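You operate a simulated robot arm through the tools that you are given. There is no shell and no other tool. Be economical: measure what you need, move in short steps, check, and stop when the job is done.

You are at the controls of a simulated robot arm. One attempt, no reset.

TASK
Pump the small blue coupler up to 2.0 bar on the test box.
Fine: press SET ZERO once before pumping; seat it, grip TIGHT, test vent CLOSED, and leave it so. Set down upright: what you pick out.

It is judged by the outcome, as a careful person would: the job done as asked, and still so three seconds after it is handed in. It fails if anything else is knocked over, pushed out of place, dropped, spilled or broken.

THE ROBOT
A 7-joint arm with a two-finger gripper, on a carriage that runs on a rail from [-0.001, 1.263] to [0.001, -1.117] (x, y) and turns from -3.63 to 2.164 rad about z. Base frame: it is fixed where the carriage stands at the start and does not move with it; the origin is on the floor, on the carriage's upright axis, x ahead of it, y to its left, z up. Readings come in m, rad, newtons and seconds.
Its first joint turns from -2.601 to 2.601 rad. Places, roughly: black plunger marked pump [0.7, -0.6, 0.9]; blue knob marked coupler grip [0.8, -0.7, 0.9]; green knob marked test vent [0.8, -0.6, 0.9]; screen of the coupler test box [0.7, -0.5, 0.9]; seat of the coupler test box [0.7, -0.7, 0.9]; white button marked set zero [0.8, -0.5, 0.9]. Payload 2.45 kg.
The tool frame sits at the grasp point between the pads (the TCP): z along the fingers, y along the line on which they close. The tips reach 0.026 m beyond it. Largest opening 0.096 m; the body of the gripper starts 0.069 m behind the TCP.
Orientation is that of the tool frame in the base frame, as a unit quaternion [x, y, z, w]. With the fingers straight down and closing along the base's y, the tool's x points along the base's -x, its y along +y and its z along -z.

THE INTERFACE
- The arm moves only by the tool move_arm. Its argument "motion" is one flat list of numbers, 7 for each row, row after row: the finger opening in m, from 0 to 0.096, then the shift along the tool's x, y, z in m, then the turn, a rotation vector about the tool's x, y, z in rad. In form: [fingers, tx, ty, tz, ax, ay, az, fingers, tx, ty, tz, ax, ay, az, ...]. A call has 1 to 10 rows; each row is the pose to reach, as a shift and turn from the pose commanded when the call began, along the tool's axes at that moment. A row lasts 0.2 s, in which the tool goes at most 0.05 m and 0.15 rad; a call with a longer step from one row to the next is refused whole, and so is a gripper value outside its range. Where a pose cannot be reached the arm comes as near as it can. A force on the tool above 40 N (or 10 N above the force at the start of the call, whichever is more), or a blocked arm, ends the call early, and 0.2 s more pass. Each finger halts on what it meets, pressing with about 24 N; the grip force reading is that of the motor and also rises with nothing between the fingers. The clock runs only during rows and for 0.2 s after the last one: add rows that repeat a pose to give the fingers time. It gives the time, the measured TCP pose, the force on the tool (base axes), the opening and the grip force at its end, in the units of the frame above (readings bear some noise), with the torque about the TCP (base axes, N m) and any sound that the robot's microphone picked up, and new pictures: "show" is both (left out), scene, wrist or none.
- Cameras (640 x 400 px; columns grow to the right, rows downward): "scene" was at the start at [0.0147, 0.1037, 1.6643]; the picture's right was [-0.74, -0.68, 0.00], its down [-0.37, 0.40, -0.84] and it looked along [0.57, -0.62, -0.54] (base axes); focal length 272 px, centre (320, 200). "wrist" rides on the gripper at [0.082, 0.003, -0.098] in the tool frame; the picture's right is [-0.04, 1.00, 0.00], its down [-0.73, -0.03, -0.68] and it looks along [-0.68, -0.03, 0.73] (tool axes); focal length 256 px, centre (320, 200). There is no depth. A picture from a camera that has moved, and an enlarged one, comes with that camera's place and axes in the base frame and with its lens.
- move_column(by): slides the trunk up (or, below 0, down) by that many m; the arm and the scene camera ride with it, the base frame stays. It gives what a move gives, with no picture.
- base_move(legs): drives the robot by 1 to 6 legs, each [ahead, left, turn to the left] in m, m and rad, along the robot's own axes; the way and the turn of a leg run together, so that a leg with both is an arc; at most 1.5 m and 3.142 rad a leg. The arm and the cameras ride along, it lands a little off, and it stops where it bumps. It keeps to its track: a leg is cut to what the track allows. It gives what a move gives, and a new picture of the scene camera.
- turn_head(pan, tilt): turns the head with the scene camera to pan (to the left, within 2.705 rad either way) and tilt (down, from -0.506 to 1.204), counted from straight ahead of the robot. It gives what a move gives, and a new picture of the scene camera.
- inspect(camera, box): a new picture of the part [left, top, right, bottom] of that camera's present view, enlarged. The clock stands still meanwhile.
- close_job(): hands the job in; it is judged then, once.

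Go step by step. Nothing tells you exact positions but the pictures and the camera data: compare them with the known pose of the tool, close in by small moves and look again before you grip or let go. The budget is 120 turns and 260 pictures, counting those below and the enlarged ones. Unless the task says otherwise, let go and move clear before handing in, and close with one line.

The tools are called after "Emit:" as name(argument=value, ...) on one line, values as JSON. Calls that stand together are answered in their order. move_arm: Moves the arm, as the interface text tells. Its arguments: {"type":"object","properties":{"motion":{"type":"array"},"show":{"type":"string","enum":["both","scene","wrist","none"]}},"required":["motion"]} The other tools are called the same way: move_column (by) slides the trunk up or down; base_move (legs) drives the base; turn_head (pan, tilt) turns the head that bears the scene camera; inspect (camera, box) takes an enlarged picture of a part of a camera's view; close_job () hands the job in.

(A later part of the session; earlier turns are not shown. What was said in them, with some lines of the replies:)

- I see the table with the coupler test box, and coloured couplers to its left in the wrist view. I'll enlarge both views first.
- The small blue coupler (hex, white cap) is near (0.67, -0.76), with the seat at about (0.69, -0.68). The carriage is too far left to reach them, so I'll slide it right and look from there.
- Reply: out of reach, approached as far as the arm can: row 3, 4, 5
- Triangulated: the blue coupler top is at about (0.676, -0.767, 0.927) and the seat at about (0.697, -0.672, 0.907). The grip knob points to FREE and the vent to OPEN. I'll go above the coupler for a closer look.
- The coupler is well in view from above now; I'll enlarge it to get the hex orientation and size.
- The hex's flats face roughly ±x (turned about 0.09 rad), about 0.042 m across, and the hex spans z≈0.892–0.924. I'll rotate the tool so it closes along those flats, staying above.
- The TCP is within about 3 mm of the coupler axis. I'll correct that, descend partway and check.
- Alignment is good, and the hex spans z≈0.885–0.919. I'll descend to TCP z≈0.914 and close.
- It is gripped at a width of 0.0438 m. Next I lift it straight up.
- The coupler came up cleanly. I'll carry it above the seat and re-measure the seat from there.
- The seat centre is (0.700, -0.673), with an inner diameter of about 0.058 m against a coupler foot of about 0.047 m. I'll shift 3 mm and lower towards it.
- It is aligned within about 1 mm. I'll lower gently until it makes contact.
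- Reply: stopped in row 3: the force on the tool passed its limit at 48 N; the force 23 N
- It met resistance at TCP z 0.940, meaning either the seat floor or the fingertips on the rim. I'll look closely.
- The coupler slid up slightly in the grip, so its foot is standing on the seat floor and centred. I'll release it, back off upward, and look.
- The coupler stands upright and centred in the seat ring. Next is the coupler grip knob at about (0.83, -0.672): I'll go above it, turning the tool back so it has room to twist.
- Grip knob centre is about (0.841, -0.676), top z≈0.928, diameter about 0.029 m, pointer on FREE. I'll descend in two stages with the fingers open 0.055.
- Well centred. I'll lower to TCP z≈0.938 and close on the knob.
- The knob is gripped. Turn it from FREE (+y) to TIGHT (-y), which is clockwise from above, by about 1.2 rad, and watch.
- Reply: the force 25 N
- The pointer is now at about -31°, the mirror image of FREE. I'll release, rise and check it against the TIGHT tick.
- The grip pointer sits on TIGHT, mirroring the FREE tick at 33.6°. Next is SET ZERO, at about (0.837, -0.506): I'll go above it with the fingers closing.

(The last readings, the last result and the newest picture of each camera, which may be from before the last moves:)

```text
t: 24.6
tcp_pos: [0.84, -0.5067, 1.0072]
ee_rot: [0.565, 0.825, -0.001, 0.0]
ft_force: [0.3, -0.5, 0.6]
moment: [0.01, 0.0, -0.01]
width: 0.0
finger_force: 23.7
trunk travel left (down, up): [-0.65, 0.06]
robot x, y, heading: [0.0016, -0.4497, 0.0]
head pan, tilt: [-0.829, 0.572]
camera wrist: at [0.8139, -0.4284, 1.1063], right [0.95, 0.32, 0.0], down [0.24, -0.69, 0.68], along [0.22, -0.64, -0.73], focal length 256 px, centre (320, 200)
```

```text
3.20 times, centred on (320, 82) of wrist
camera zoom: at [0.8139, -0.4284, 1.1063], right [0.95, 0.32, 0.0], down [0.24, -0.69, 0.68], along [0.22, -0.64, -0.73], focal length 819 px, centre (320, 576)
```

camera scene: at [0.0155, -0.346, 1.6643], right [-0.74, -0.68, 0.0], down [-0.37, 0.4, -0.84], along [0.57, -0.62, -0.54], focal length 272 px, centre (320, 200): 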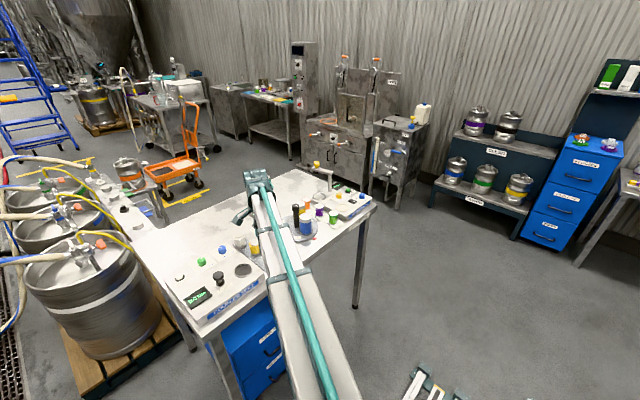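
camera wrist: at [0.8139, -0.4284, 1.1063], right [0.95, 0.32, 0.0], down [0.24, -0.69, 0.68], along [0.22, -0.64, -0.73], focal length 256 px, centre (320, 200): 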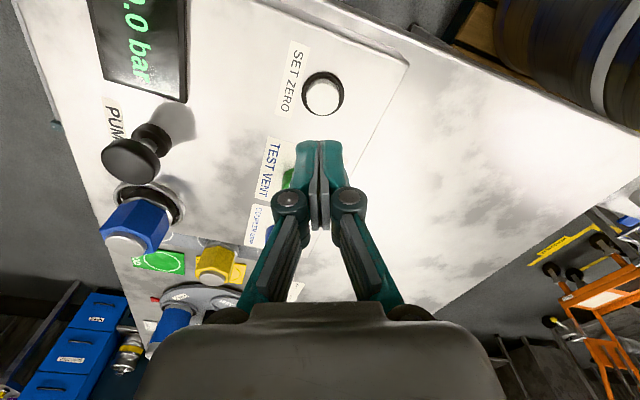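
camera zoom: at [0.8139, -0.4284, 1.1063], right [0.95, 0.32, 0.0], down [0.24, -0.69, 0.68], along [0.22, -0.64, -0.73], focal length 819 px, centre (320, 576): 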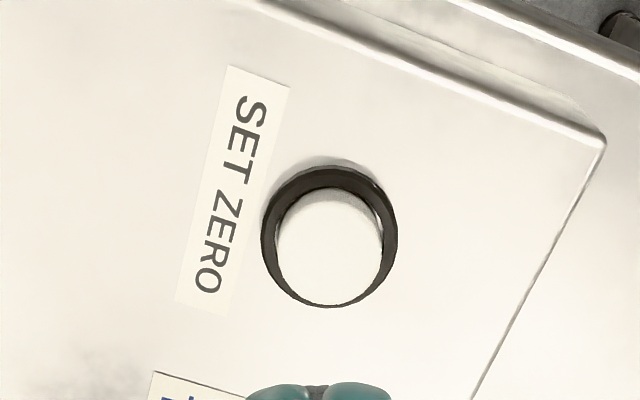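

Button centre is refined to (0.840, -0.498). I'll shift over it and press down in small steps.

Emit:
move_arm(motion=[0, 0.0084, 0.0033, 0.03, 0, 0, 0, 0, 0.0084, 0.0033, 0.055, 0, 0, 0, 0, 0.0084, 0.0033, 0.062, 0, 0, 0, 0, 0.0084, 0.0033, 0.066, 0, 0, 0, 0, 0.0084, 0.0033, 0.068, 0, 0, 0], show="wrist")

```text
t: 25.8
tcp_pos: [0.8401, -0.4984, 0.9386]
ee_rot: [0.566, 0.825, -0.001, 0.001]
ft_force: [-0.1, -0.2, -0.1]
moment: [-0.01, 0.0, -0.01]
width: 0.0
finger_force: 23.7
trunk travel left (down, up): [-0.65, 0.06]
robot x, y, heading: [-0.0005, -0.4525, 0.002]
head pan, tilt: [-0.829, 0.572]
camera wrist: at [0.8135, -0.4204, 1.0385], right [0.95, 0.32, 0.0], down [0.24, -0.69, 0.68], along [0.22, -0.64, -0.73], focal length 256 px, centre (320, 200)
```

wrist: 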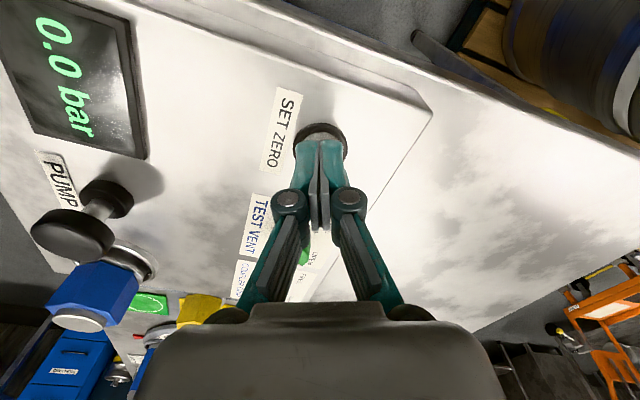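

No contact force yet, so I'll continue down in small steps.

Emit:
move_arm(motion=[0, 0, 0, 0.0015, 0, 0, 0, 0, 0, 0, 0.003, 0, 0, 0, 0, 0, 0, 0.0045, 0, 0, 0, 0, 0, 0, 0.0045, 0, 0, 0], show="none")

```text
t: 26.8
tcp_pos: [0.8402, -0.4985, 0.9351]
ee_rot: [0.565, 0.825, 0.0, 0.002]
ft_force: [0.1, -1.3, 1.3]
moment: [-0.03, 0.0, 0.0]
width: 0.006
finger_force: 28.7
trunk travel left (down, up): [-0.65, 0.06]
robot x, y, heading: [-0.0015, -0.4503, -0.004]
head pan, tilt: [-0.829, 0.572]
```

The finger width reads 0.006, so something is pushing the fingers apart. I'll look before going on.

Emit:
inspect(camera="wrist", box=[240, 90, 400, 240])

Emit:
inspect(camera="scene", box=[150, 220, 290, 320])

```text
2.67 times, centred on (320, 165) of wrist
camera zoom: at [0.8137, -0.4203, 1.0342], right [0.95, 0.32, 0.0], down [0.24, -0.69, 0.68], along [0.22, -0.64, -0.73], focal length 683 px, centre (320, 293)
```

zoom: 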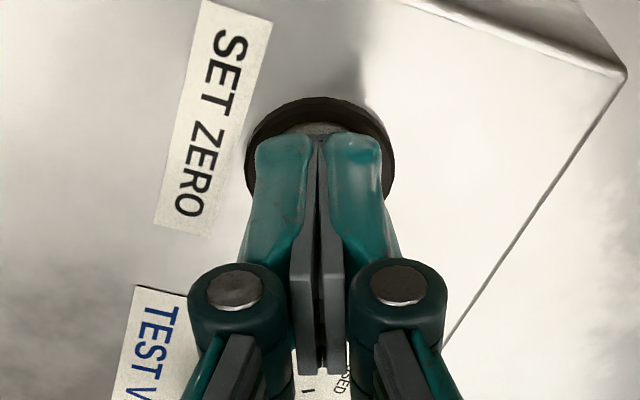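

```text
4.00 times, centred on (220, 270) of scene
camera zoom: at [0.0151, -0.346, 1.6643], right [-0.74, -0.68, 0.0], down [-0.37, 0.4, -0.84], along [0.57, -0.62, -0.54], focal length 1090 px, centre (720, -80)
```

zoom: 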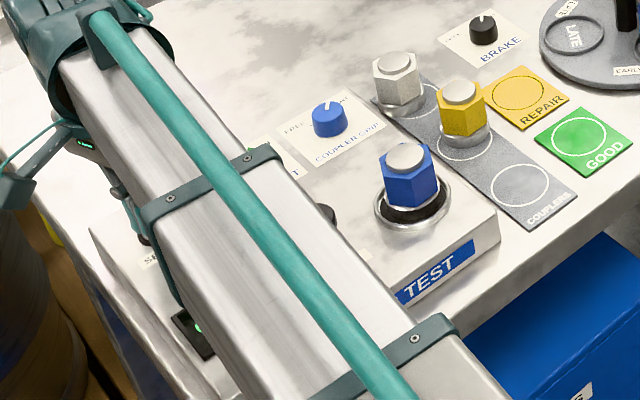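

The tips are on the button with only light force. I'll push another 2 mm.

Emit:
move_arm(motion=[0, 0, 0, 0.001, 0, 0, 0, 0, 0, 0, 0.002, 0, 0, 0, 0, 0, 0, 0.002, 0, 0, 0], show="wrist")

```text
t: 27.6
tcp_pos: [0.8394, -0.4977, 0.9341]
ee_rot: [0.565, 0.825, 0.0, 0.001]
ft_force: [0.2, -0.6, 3.4]
moment: [0.01, -0.03, -0.02]
width: 0.0061
finger_force: 28.4
trunk travel left (down, up): [-0.65, 0.06]
robot x, y, heading: [-0.001, -0.4502, 0.002]
head pan, tilt: [-0.829, 0.572]
heard: click
camera wrist: at [0.8135, -0.4202, 1.0323], right [0.95, 0.32, 0.0], down [0.24, -0.69, 0.68], along [0.22, -0.64, -0.73], focal length 256 px, centre (320, 200)
```

wrist: 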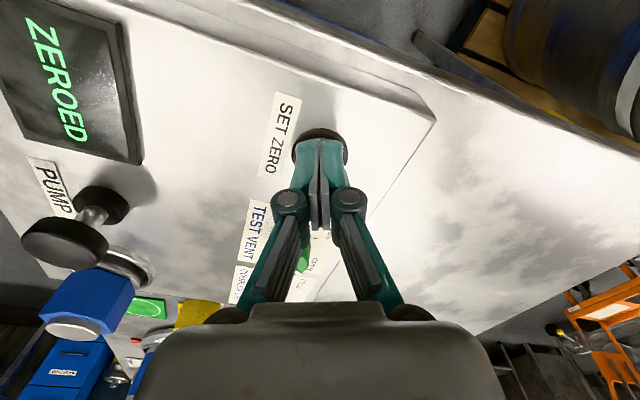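

The screen says ZEROED after one click. I'll rise and move above the vent knob at about (0.842, -0.591), opening the fingers.

Emit:
move_arm(motion=[0, 0, 0, -0.03, 0, 0, 0, 0, 0, 0, -0.06, 0, 0, 0, 0.02, -0.03, -0.01, -0.065, 0, 0, 0, 0.04, -0.06, -0.02, -0.065, 0, 0, 0, 0.055, -0.0874, -0.0318, -0.065, 0, 0, 0, 0.055, -0.0874, -0.0318, -0.065, 0, 0, 0], show="wrist")

Emit:
inspect(camera="wrist", box=[220, 40, 420, 165])

```text
t: 29.0
tcp_pos: [0.8426, -0.5915, 0.9972]
ee_rot: [0.564, 0.826, 0.0, 0.001]
ft_force: [-0.9, -0.3, -0.5]
moment: [-0.02, -0.02, 0.02]
width: 0.0549
finger_force: 0.0
trunk travel left (down, up): [-0.65, 0.06]
robot x, y, heading: [0.0025, -0.4513, -0.002]
head pan, tilt: [-0.829, 0.572]
camera wrist: at [0.8153, -0.513, 1.0972], right [0.95, 0.33, 0.0], down [0.24, -0.69, 0.68], along [0.22, -0.64, -0.73], focal length 256 px, centre (320, 200)
```

wrist: 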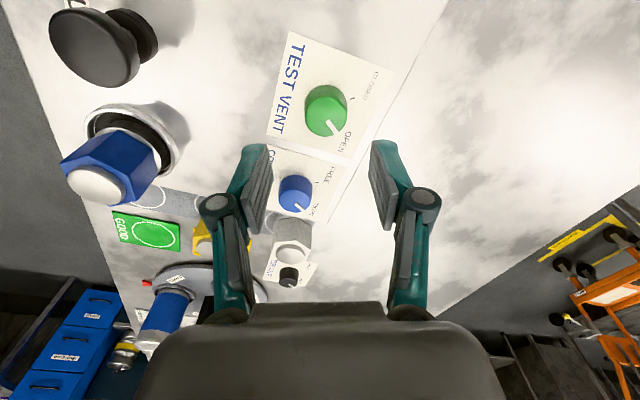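

```text
3.20 times, centred on (320, 102) of wrist
camera zoom: at [0.8153, -0.513, 1.0972], right [0.95, 0.33, 0.0], down [0.24, -0.69, 0.68], along [0.22, -0.64, -0.73], focal length 819 px, centre (320, 512)
```

zoom: 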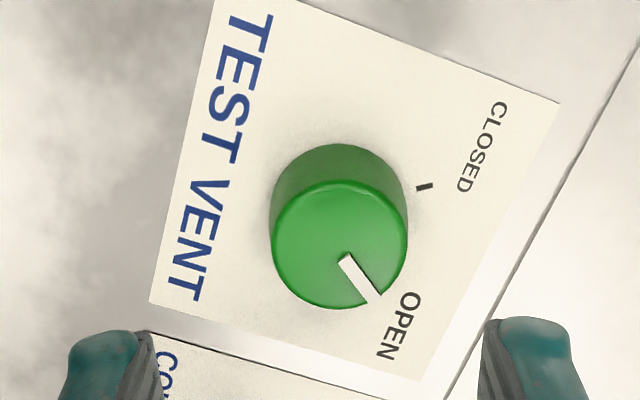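

Vent knob centre is about (0.842, -0.588), pointer on OPEN. I'll descend, grip, and stay there before turning.

Emit:
move_arm(motion=[0.055, 0.0033, 0.001, 0.03, 0, 0, 0, 0.055, 0.0033, 0.001, 0.05, 0, 0, 0, 0.055, 0.0033, 0.001, 0.0595, 0, 0, 0, 0.035, 0.0033, 0.001, 0.0595, 0, 0, 0, 0.015, 0.0033, 0.001, 0.0595, 0, 0, 0, 0.015, 0.0033, 0.001, 0.0595, 0, 0, 0, 0.015, 0.0033, 0.001, 0.0595, 0, 0, 0], show="wrist")

```text
t: 30.6
tcp_pos: [0.8437, -0.5866, 0.9394]
ee_rot: [0.564, 0.826, 0.002, 0.003]
ft_force: [25.8, 6.4, 11.7]
moment: [0.72, -0.21, 0.08]
width: 0.0315
finger_force: 45.2
trunk travel left (down, up): [-0.65, 0.06]
robot x, y, heading: [0.0021, -0.4498, -0.002]
head pan, tilt: [-0.829, 0.572]
camera wrist: at [0.8176, -0.5088, 1.0372], right [0.95, 0.33, 0.01], down [0.24, -0.69, 0.68], along [0.23, -0.64, -0.73], focal length 256 px, centre (320, 200)
```

wrist: 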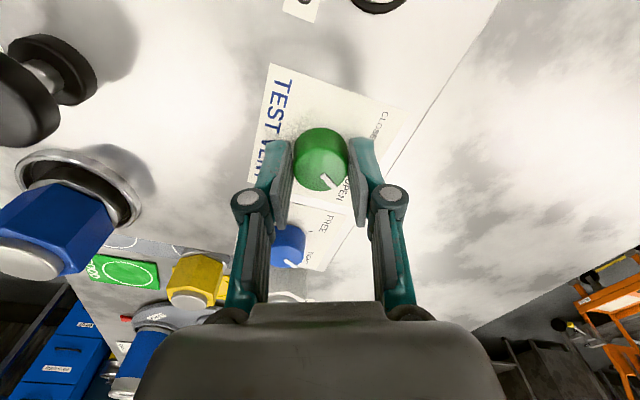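

Gripped, though the knob pushes about 26 N sideways, so its centre is a couple of mm further +x. I'll ease that way and turn counterclockwise to CLOSED.

Emit:
move_arm(motion=[0.015, 0, 0.002, 0, 0, 0, 0, 0.015, 0, 0.002, 0, 0, 0, -0.13, 0.015, 0, 0.002, 0, 0, 0, -0.26, 0.015, 0, 0.002, 0, 0, 0, -0.39, 0.015, 0, 0.002, 0, 0, 0, -0.52, 0.015, 0, 0.002, 0, 0, 0, -0.65, 0.015, 0, 0.002, 0, 0, 0, -0.78, 0.015, 0, 0.002, 0, 0, 0, -0.91, 0.015, 0, 0.002, 0, 0, 0, -1.04, 0.015, 0, 0.002, 0, 0, 0, -1.17], show="wrist")

Emit:
inspect(camera="wrist", box=[240, 90, 400, 220])

```text
t: 32.8
tcp_pos: [0.8427, -0.5889, 0.9392]
ee_rot: [0.015, 1.0, -0.001, 0.0]
ft_force: [-4.5, -13.0, -5.5]
moment: [-0.4, -0.98, -0.06]
width: 0.0312
finger_force: 45.7
trunk travel left (down, up): [-0.65, 0.06]
robot x, y, heading: [-0.0012, -0.4499, -0.003]
head pan, tilt: [-0.829, 0.572]
camera wrist: at [0.7616, -0.583, 1.0375], right [0.07, 1.0, 0.0], down [0.73, -0.05, 0.68], along [0.68, -0.05, -0.73], focal length 256 px, centre (320, 200)
```

wrist: 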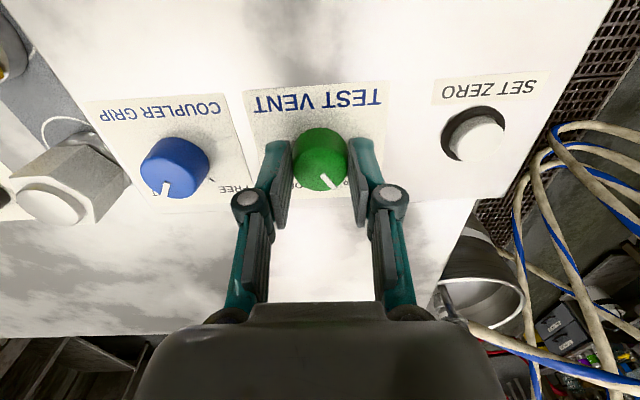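

```text
3.08 times, centred on (320, 155) of wrist
camera zoom: at [0.7616, -0.583, 1.0375], right [0.07, 1.0, 0.0], down [0.73, -0.05, 0.68], along [0.68, -0.05, -0.73], focal length 788 px, centre (320, 338)
```

zoom: 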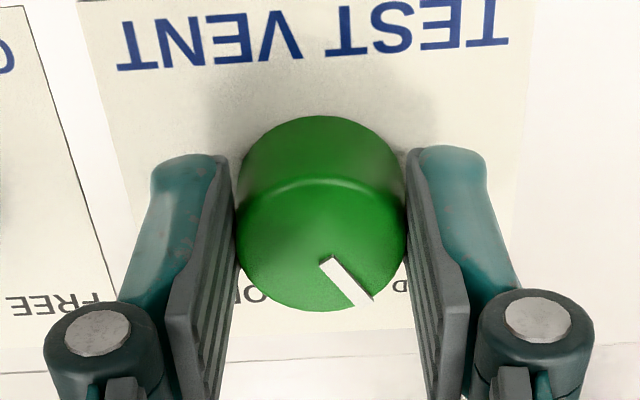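

The pointer looks mirrored to the CLOSED side. I'll release, rise and check.

Emit:
move_arm(motion=[0.03, 0, 0, 0, 0, 0, 0, 0.055, 0, 0, 0, 0, 0, 0, 0.055, 0, 0, 0, 0, 0, 0, 0.055, 0, 0, -0.03, 0, 0, 0, 0.055, 0, 0, -0.075, 0, 0, 0, 0.055, 0, 0, -0.12, 0, 0, 0, 0.055, 0, 0, -0.12, 0, 0, 0], show="wrist")

Emit:
inspect(camera="wrist", box=[210, 20, 410, 145])

Emit:
inspect(camera="scene", box=[150, 220, 290, 320])

```text
t: 34.4
tcp_pos: [0.8434, -0.5861, 1.0592]
ee_rot: [0.015, 1.0, 0.0, 0.0]
ft_force: [0.2, 0.0, -0.4]
moment: [0.01, 0.03, -0.03]
width: 0.0549
finger_force: 0.0
trunk travel left (down, up): [-0.65, 0.06]
robot x, y, heading: [-0.0017, -0.4486, 0.002]
head pan, tilt: [-0.829, 0.572]
camera wrist: at [0.7625, -0.5813, 1.1584], right [0.07, 1.0, 0.0], down [0.73, -0.05, 0.68], along [0.68, -0.05, -0.73], focal length 256 px, centre (320, 200)
```

wrist: 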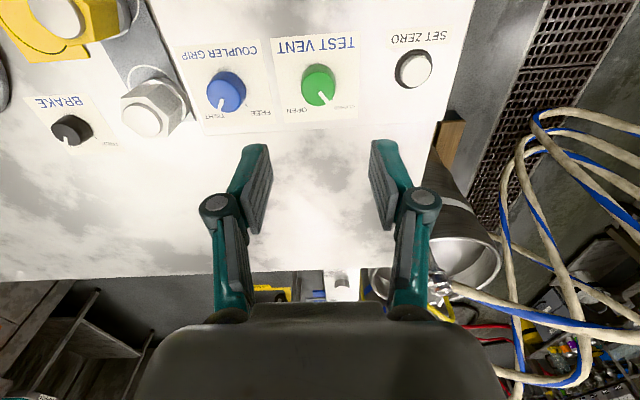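

```text
3.20 times, centred on (310, 82) of wrist
camera zoom: at [0.7625, -0.5813, 1.1584], right [0.07, 1.0, 0.0], down [0.73, -0.05, 0.68], along [0.68, -0.05, -0.73], focal length 819 px, centre (352, 576)
```

zoom: 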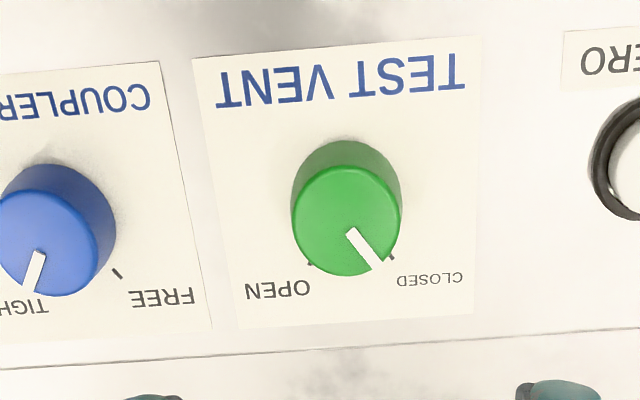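

```text
4.00 times, centred on (220, 270) of scene
camera zoom: at [0.0153, -0.346, 1.6643], right [-0.74, -0.68, 0.0], down [-0.37, 0.4, -0.84], along [0.57, -0.62, -0.54], focal length 1090 px, centre (720, -80)
```

zoom: 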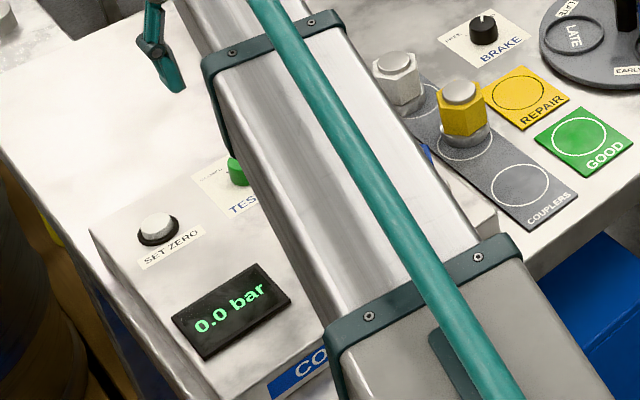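

Vent is on CLOSED, grip on TIGHT, and the screen reads 0.0 bar. Next I move above the pump plunger with the fingers closed.

Emit:
move_arm(motion=[0.03, 0.045, 0, 0, 0, 0, 0, 0, 0.09, 0, 0, 0, 0, 0, 0, 0.132, 0, 0, 0, 0, 0, 0, 0.132, 0, 0, 0, 0, 0], show="wrist")

Emit:
inspect(camera="wrist", box=[220, 20, 460, 170])

```text
t: 35.4
tcp_pos: [0.7117, -0.5803, 1.061]
ee_rot: [0.015, 1.0, 0.0, 0.001]
ft_force: [-0.6, -0.6, 0.4]
moment: [-0.02, -0.02, 0.0]
width: 0.0
finger_force: 24.3
trunk travel left (down, up): [-0.65, 0.06]
robot x, y, heading: [-0.0, -0.4505, -0.0]
head pan, tilt: [-0.829, 0.572]
camera wrist: at [0.6306, -0.5748, 1.1598], right [0.07, 1.0, 0.0], down [0.73, -0.05, 0.68], along [0.68, -0.05, -0.73], focal length 256 px, centre (320, 200)
```

wrist: 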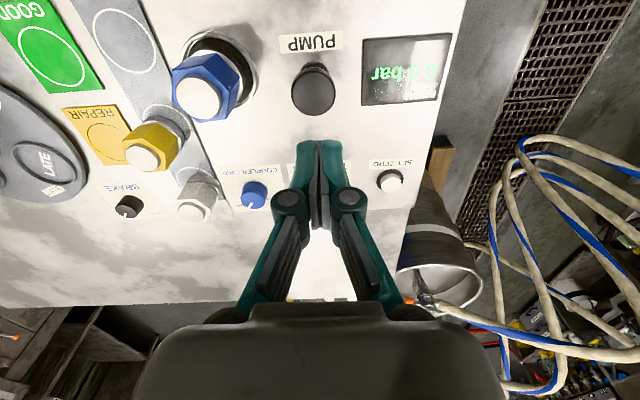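

```text
2.67 times, centred on (340, 95) of wrist
camera zoom: at [0.6306, -0.5748, 1.1598], right [0.07, 1.0, 0.0], down [0.73, -0.05, 0.68], along [0.68, -0.05, -0.73], focal length 683 px, centre (267, 480)
```

zoom: 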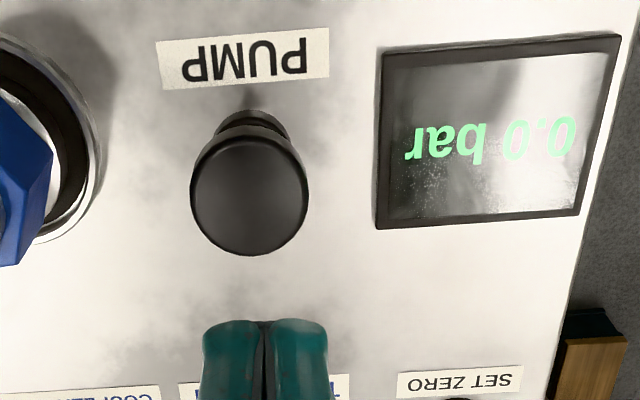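

Plunger axis is (0.711, -0.586), top z≈0.944. I'll come down to it and push gently.

Emit:
move_arm(motion=[0, 0, -0.0057, 0.045, 0, 0, 0, 0, 0, -0.0057, 0.08, 0, 0, 0, 0, 0, -0.0057, 0.09, 0, 0, 0, 0, 0, -0.0057, 0.095, 0, 0, 0, 0, 0, -0.0057, 0.1, 0, 0, 0], show="wrist")

```text
t: 36.6
tcp_pos: [0.7125, -0.5881, 0.9595]
ee_rot: [0.015, 1.0, -0.001, 0.0]
ft_force: [1.8, -0.2, 3.2]
moment: [0.0, -0.02, -0.02]
width: 0.0058
finger_force: 29.0
trunk travel left (down, up): [-0.65, 0.06]
robot x, y, heading: [0.0009, -0.4526, -0.004]
head pan, tilt: [-0.829, 0.572]
camera wrist: at [0.6311, -0.5826, 1.058], right [0.07, 1.0, 0.0], down [0.73, -0.05, 0.68], along [0.68, -0.05, -0.73], focal length 256 px, centre (320, 200)
```

wrist: 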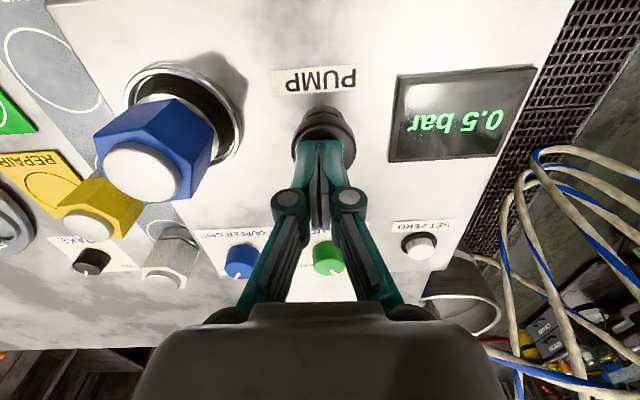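

It reads 0.5 bar already. I'll press a little further to learn whether it counts strokes or depth.

Emit:
move_arm(motion=[0, 0, 0, 0.002, 0, 0, 0, 0, 0, 0, 0.004, 0, 0, 0], show="wrist")

```text
t: 37.2
tcp_pos: [0.7113, -0.5882, 0.9562]
ee_rot: [0.015, 1.0, -0.001, 0.001]
ft_force: [2.0, -1.5, 4.1]
moment: [0.0, -0.01, -0.01]
width: 0.0062
finger_force: 28.7
trunk travel left (down, up): [-0.65, 0.06]
robot x, y, heading: [0.0008, -0.4512, 0.002]
head pan, tilt: [-0.829, 0.572]
camera wrist: at [0.6303, -0.5823, 1.0546], right [0.07, 1.0, 0.0], down [0.73, -0.05, 0.68], along [0.68, -0.05, -0.73], focal length 256 px, centre (320, 200)
```

wrist: 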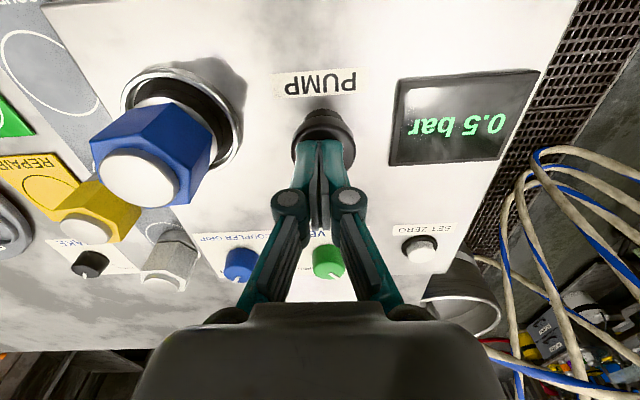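

It stays at 0.5, so it counts strokes. I'll let the plunger rise fully, then do a second stroke.

Emit:
move_arm(motion=[0, 0, 0, -0.012, 0, 0, 0, 0, 0, 0, -0.024, 0, 0, 0, 0, 0, 0, -0.024, 0, 0, 0, 0, 0, 0, -0.012, 0, 0, 0, 0, 0, 0, -0.004, 0, 0, 0, 0, 0, 0, 0.002, 0, 0, 0], show="wrist")

```text
t: 38.6
tcp_pos: [0.7114, -0.588, 0.9535]
ee_rot: [0.015, 1.0, 0.0, 0.001]
ft_force: [1.5, 1.5, 5.2]
moment: [0.04, 0.0, 0.02]
width: 0.0059
finger_force: 28.0
trunk travel left (down, up): [-0.65, 0.06]
robot x, y, heading: [0.0005, -0.4477, -0.003]
head pan, tilt: [-0.829, 0.572]
camera wrist: at [0.6307, -0.582, 1.0524], right [0.07, 1.0, 0.0], down [0.73, -0.05, 0.68], along [0.68, -0.05, -0.73], focal length 256 px, centre (320, 200)
```

wrist: 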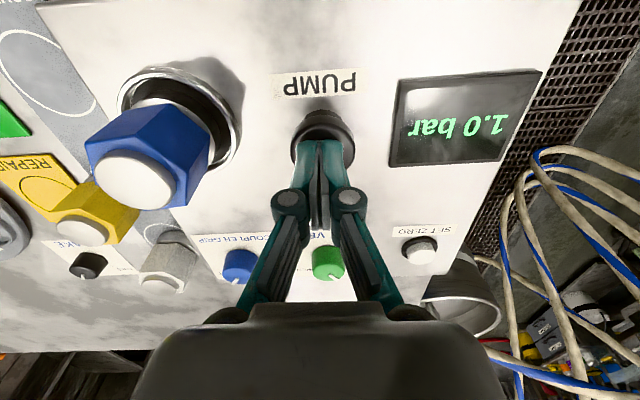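

The screen reads 1.0 bar at two strokes. Third stroke, same motion.

Emit:
move_arm(motion=[0, 0, 0, -0.014, 0, 0, 0, 0, 0, 0, -0.026, 0, 0, 0, 0, 0, 0, -0.026, 0, 0, 0, 0, 0, 0, -0.014, 0, 0, 0, 0, 0, 0, -0.006, 0, 0, 0, 0, 0, 0, 0, 0, 0, 0], show="wrist")

```text
t: 40.0
tcp_pos: [0.7117, -0.5879, 0.9533]
ee_rot: [0.014, 1.0, -0.002, 0.001]
ft_force: [3.0, -1.0, 5.4]
moment: [-0.04, -0.04, 0.0]
width: 0.0062
finger_force: 28.6
trunk travel left (down, up): [-0.65, 0.06]
robot x, y, heading: [0.0013, -0.4515, -0.002]
head pan, tilt: [-0.829, 0.572]
camera wrist: at [0.6299, -0.5819, 1.0524], right [0.07, 1.0, 0.0], down [0.73, -0.05, 0.68], along [0.68, -0.05, -0.73], focal length 256 px, centre (320, 200)
```

wrist: 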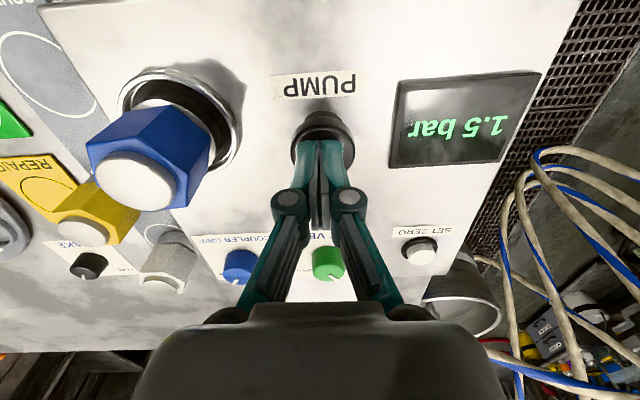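

The screen reads 1.5 bar. Fourth and last stroke.

Emit:
move_arm(motion=[0, 0, 0, -0.014, 0, 0, 0, 0, 0, 0, -0.026, 0, 0, 0, 0, 0, 0, -0.026, 0, 0, 0, 0, 0, 0, -0.014, 0, 0, 0, 0, 0, 0, -0.006, 0, 0, 0, 0, 0, 0, 0, 0, 0, 0], show="wrist")

```text
t: 41.4
tcp_pos: [0.7122, -0.5878, 0.9539]
ee_rot: [0.015, 1.0, 0.0, 0.001]
ft_force: [1.4, 2.9, 5.8]
moment: [0.06, 0.05, 0.03]
width: 0.0059
finger_force: 28.0
trunk travel left (down, up): [-0.65, 0.06]
robot x, y, heading: [-0.0007, -0.4511, -0.003]
head pan, tilt: [-0.829, 0.572]
camera wrist: at [0.63, -0.5823, 1.0522], right [0.07, 1.0, 0.0], down [0.73, -0.05, 0.68], along [0.68, -0.05, -0.73], focal length 256 px, centre (320, 200)
```

wrist: 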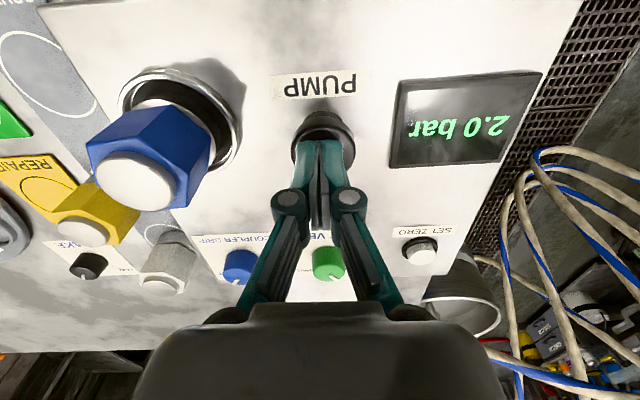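

The screen reads 2.0 bar. I'll retreat straight up and check that it holds.

Emit:
move_arm(motion=[0, 0, 0, -0.03, 0, 0, 0, 0, 0, 0, -0.07, 0, 0, 0, 0, 0, 0, -0.11, 0, 0, 0, 0, 0, 0, -0.15, 0, 0, 0, 0, 0.03, 0, -0.17, 0, 0, 0, 0, 0.05, 0, -0.17, 0, 0, 0, 0, 0.05, 0, -0.17, 0, 0, 0, 0, 0.05, 0, -0.17, 0, 0, 0, 0, 0.05, 0, -0.17, 0, 0, 0, 0, 0.05, 0, -0.17, 0, 0, 0], show="wrist")

Emit:
inspect(camera="wrist", box=[180, 50, 440, 220])

```text
t: 43.6
tcp_pos: [0.6614, -0.5877, 1.121]
ee_rot: [0.015, 1.0, 0.0, 0.001]
ft_force: [-0.4, 0.3, 0.8]
moment: [0.02, -0.02, -0.03]
width: 0.0001
finger_force: 28.1
trunk travel left (down, up): [-0.65, 0.06]
robot x, y, heading: [0.0006, -0.4479, 0.0]
head pan, tilt: [-0.829, 0.572]
camera wrist: at [0.5804, -0.5821, 1.2209], right [0.07, 1.0, 0.0], down [0.73, -0.05, 0.68], along [0.68, -0.05, -0.73], focal length 256 px, centre (320, 200)
```

wrist: 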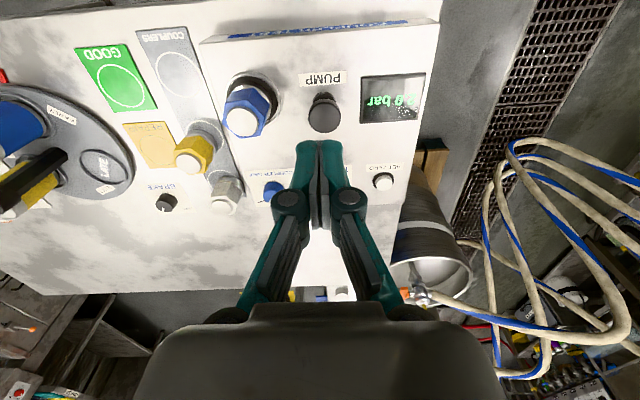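

```text
2.35 times, centred on (310, 135) of wrist
camera zoom: at [0.5804, -0.5821, 1.2209], right [0.07, 1.0, 0.0], down [0.73, -0.05, 0.68], along [0.68, -0.05, -0.73], focal length 602 px, centre (344, 353)
```

zoom: 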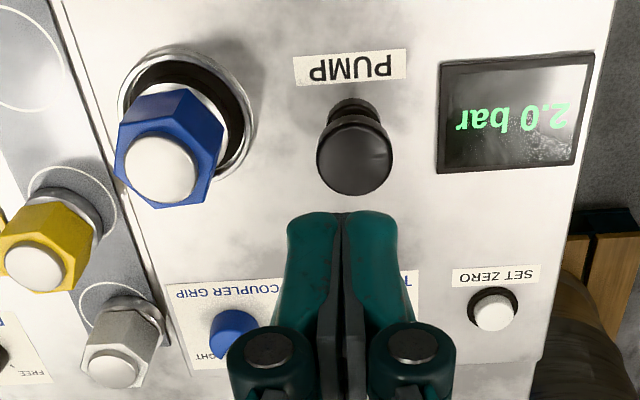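

The screen holds 2.0 bar, the coupler is upright and tight, and the arm is clear. I'm handing the job in.

Emit:
close_job()

```text
The job is handed in.
```

The small blue coupler is seated upright in the test box at 2.0 bar, with the grip TIGHT and the test vent CLOSED; SET ZERO was pressed once before pumping.
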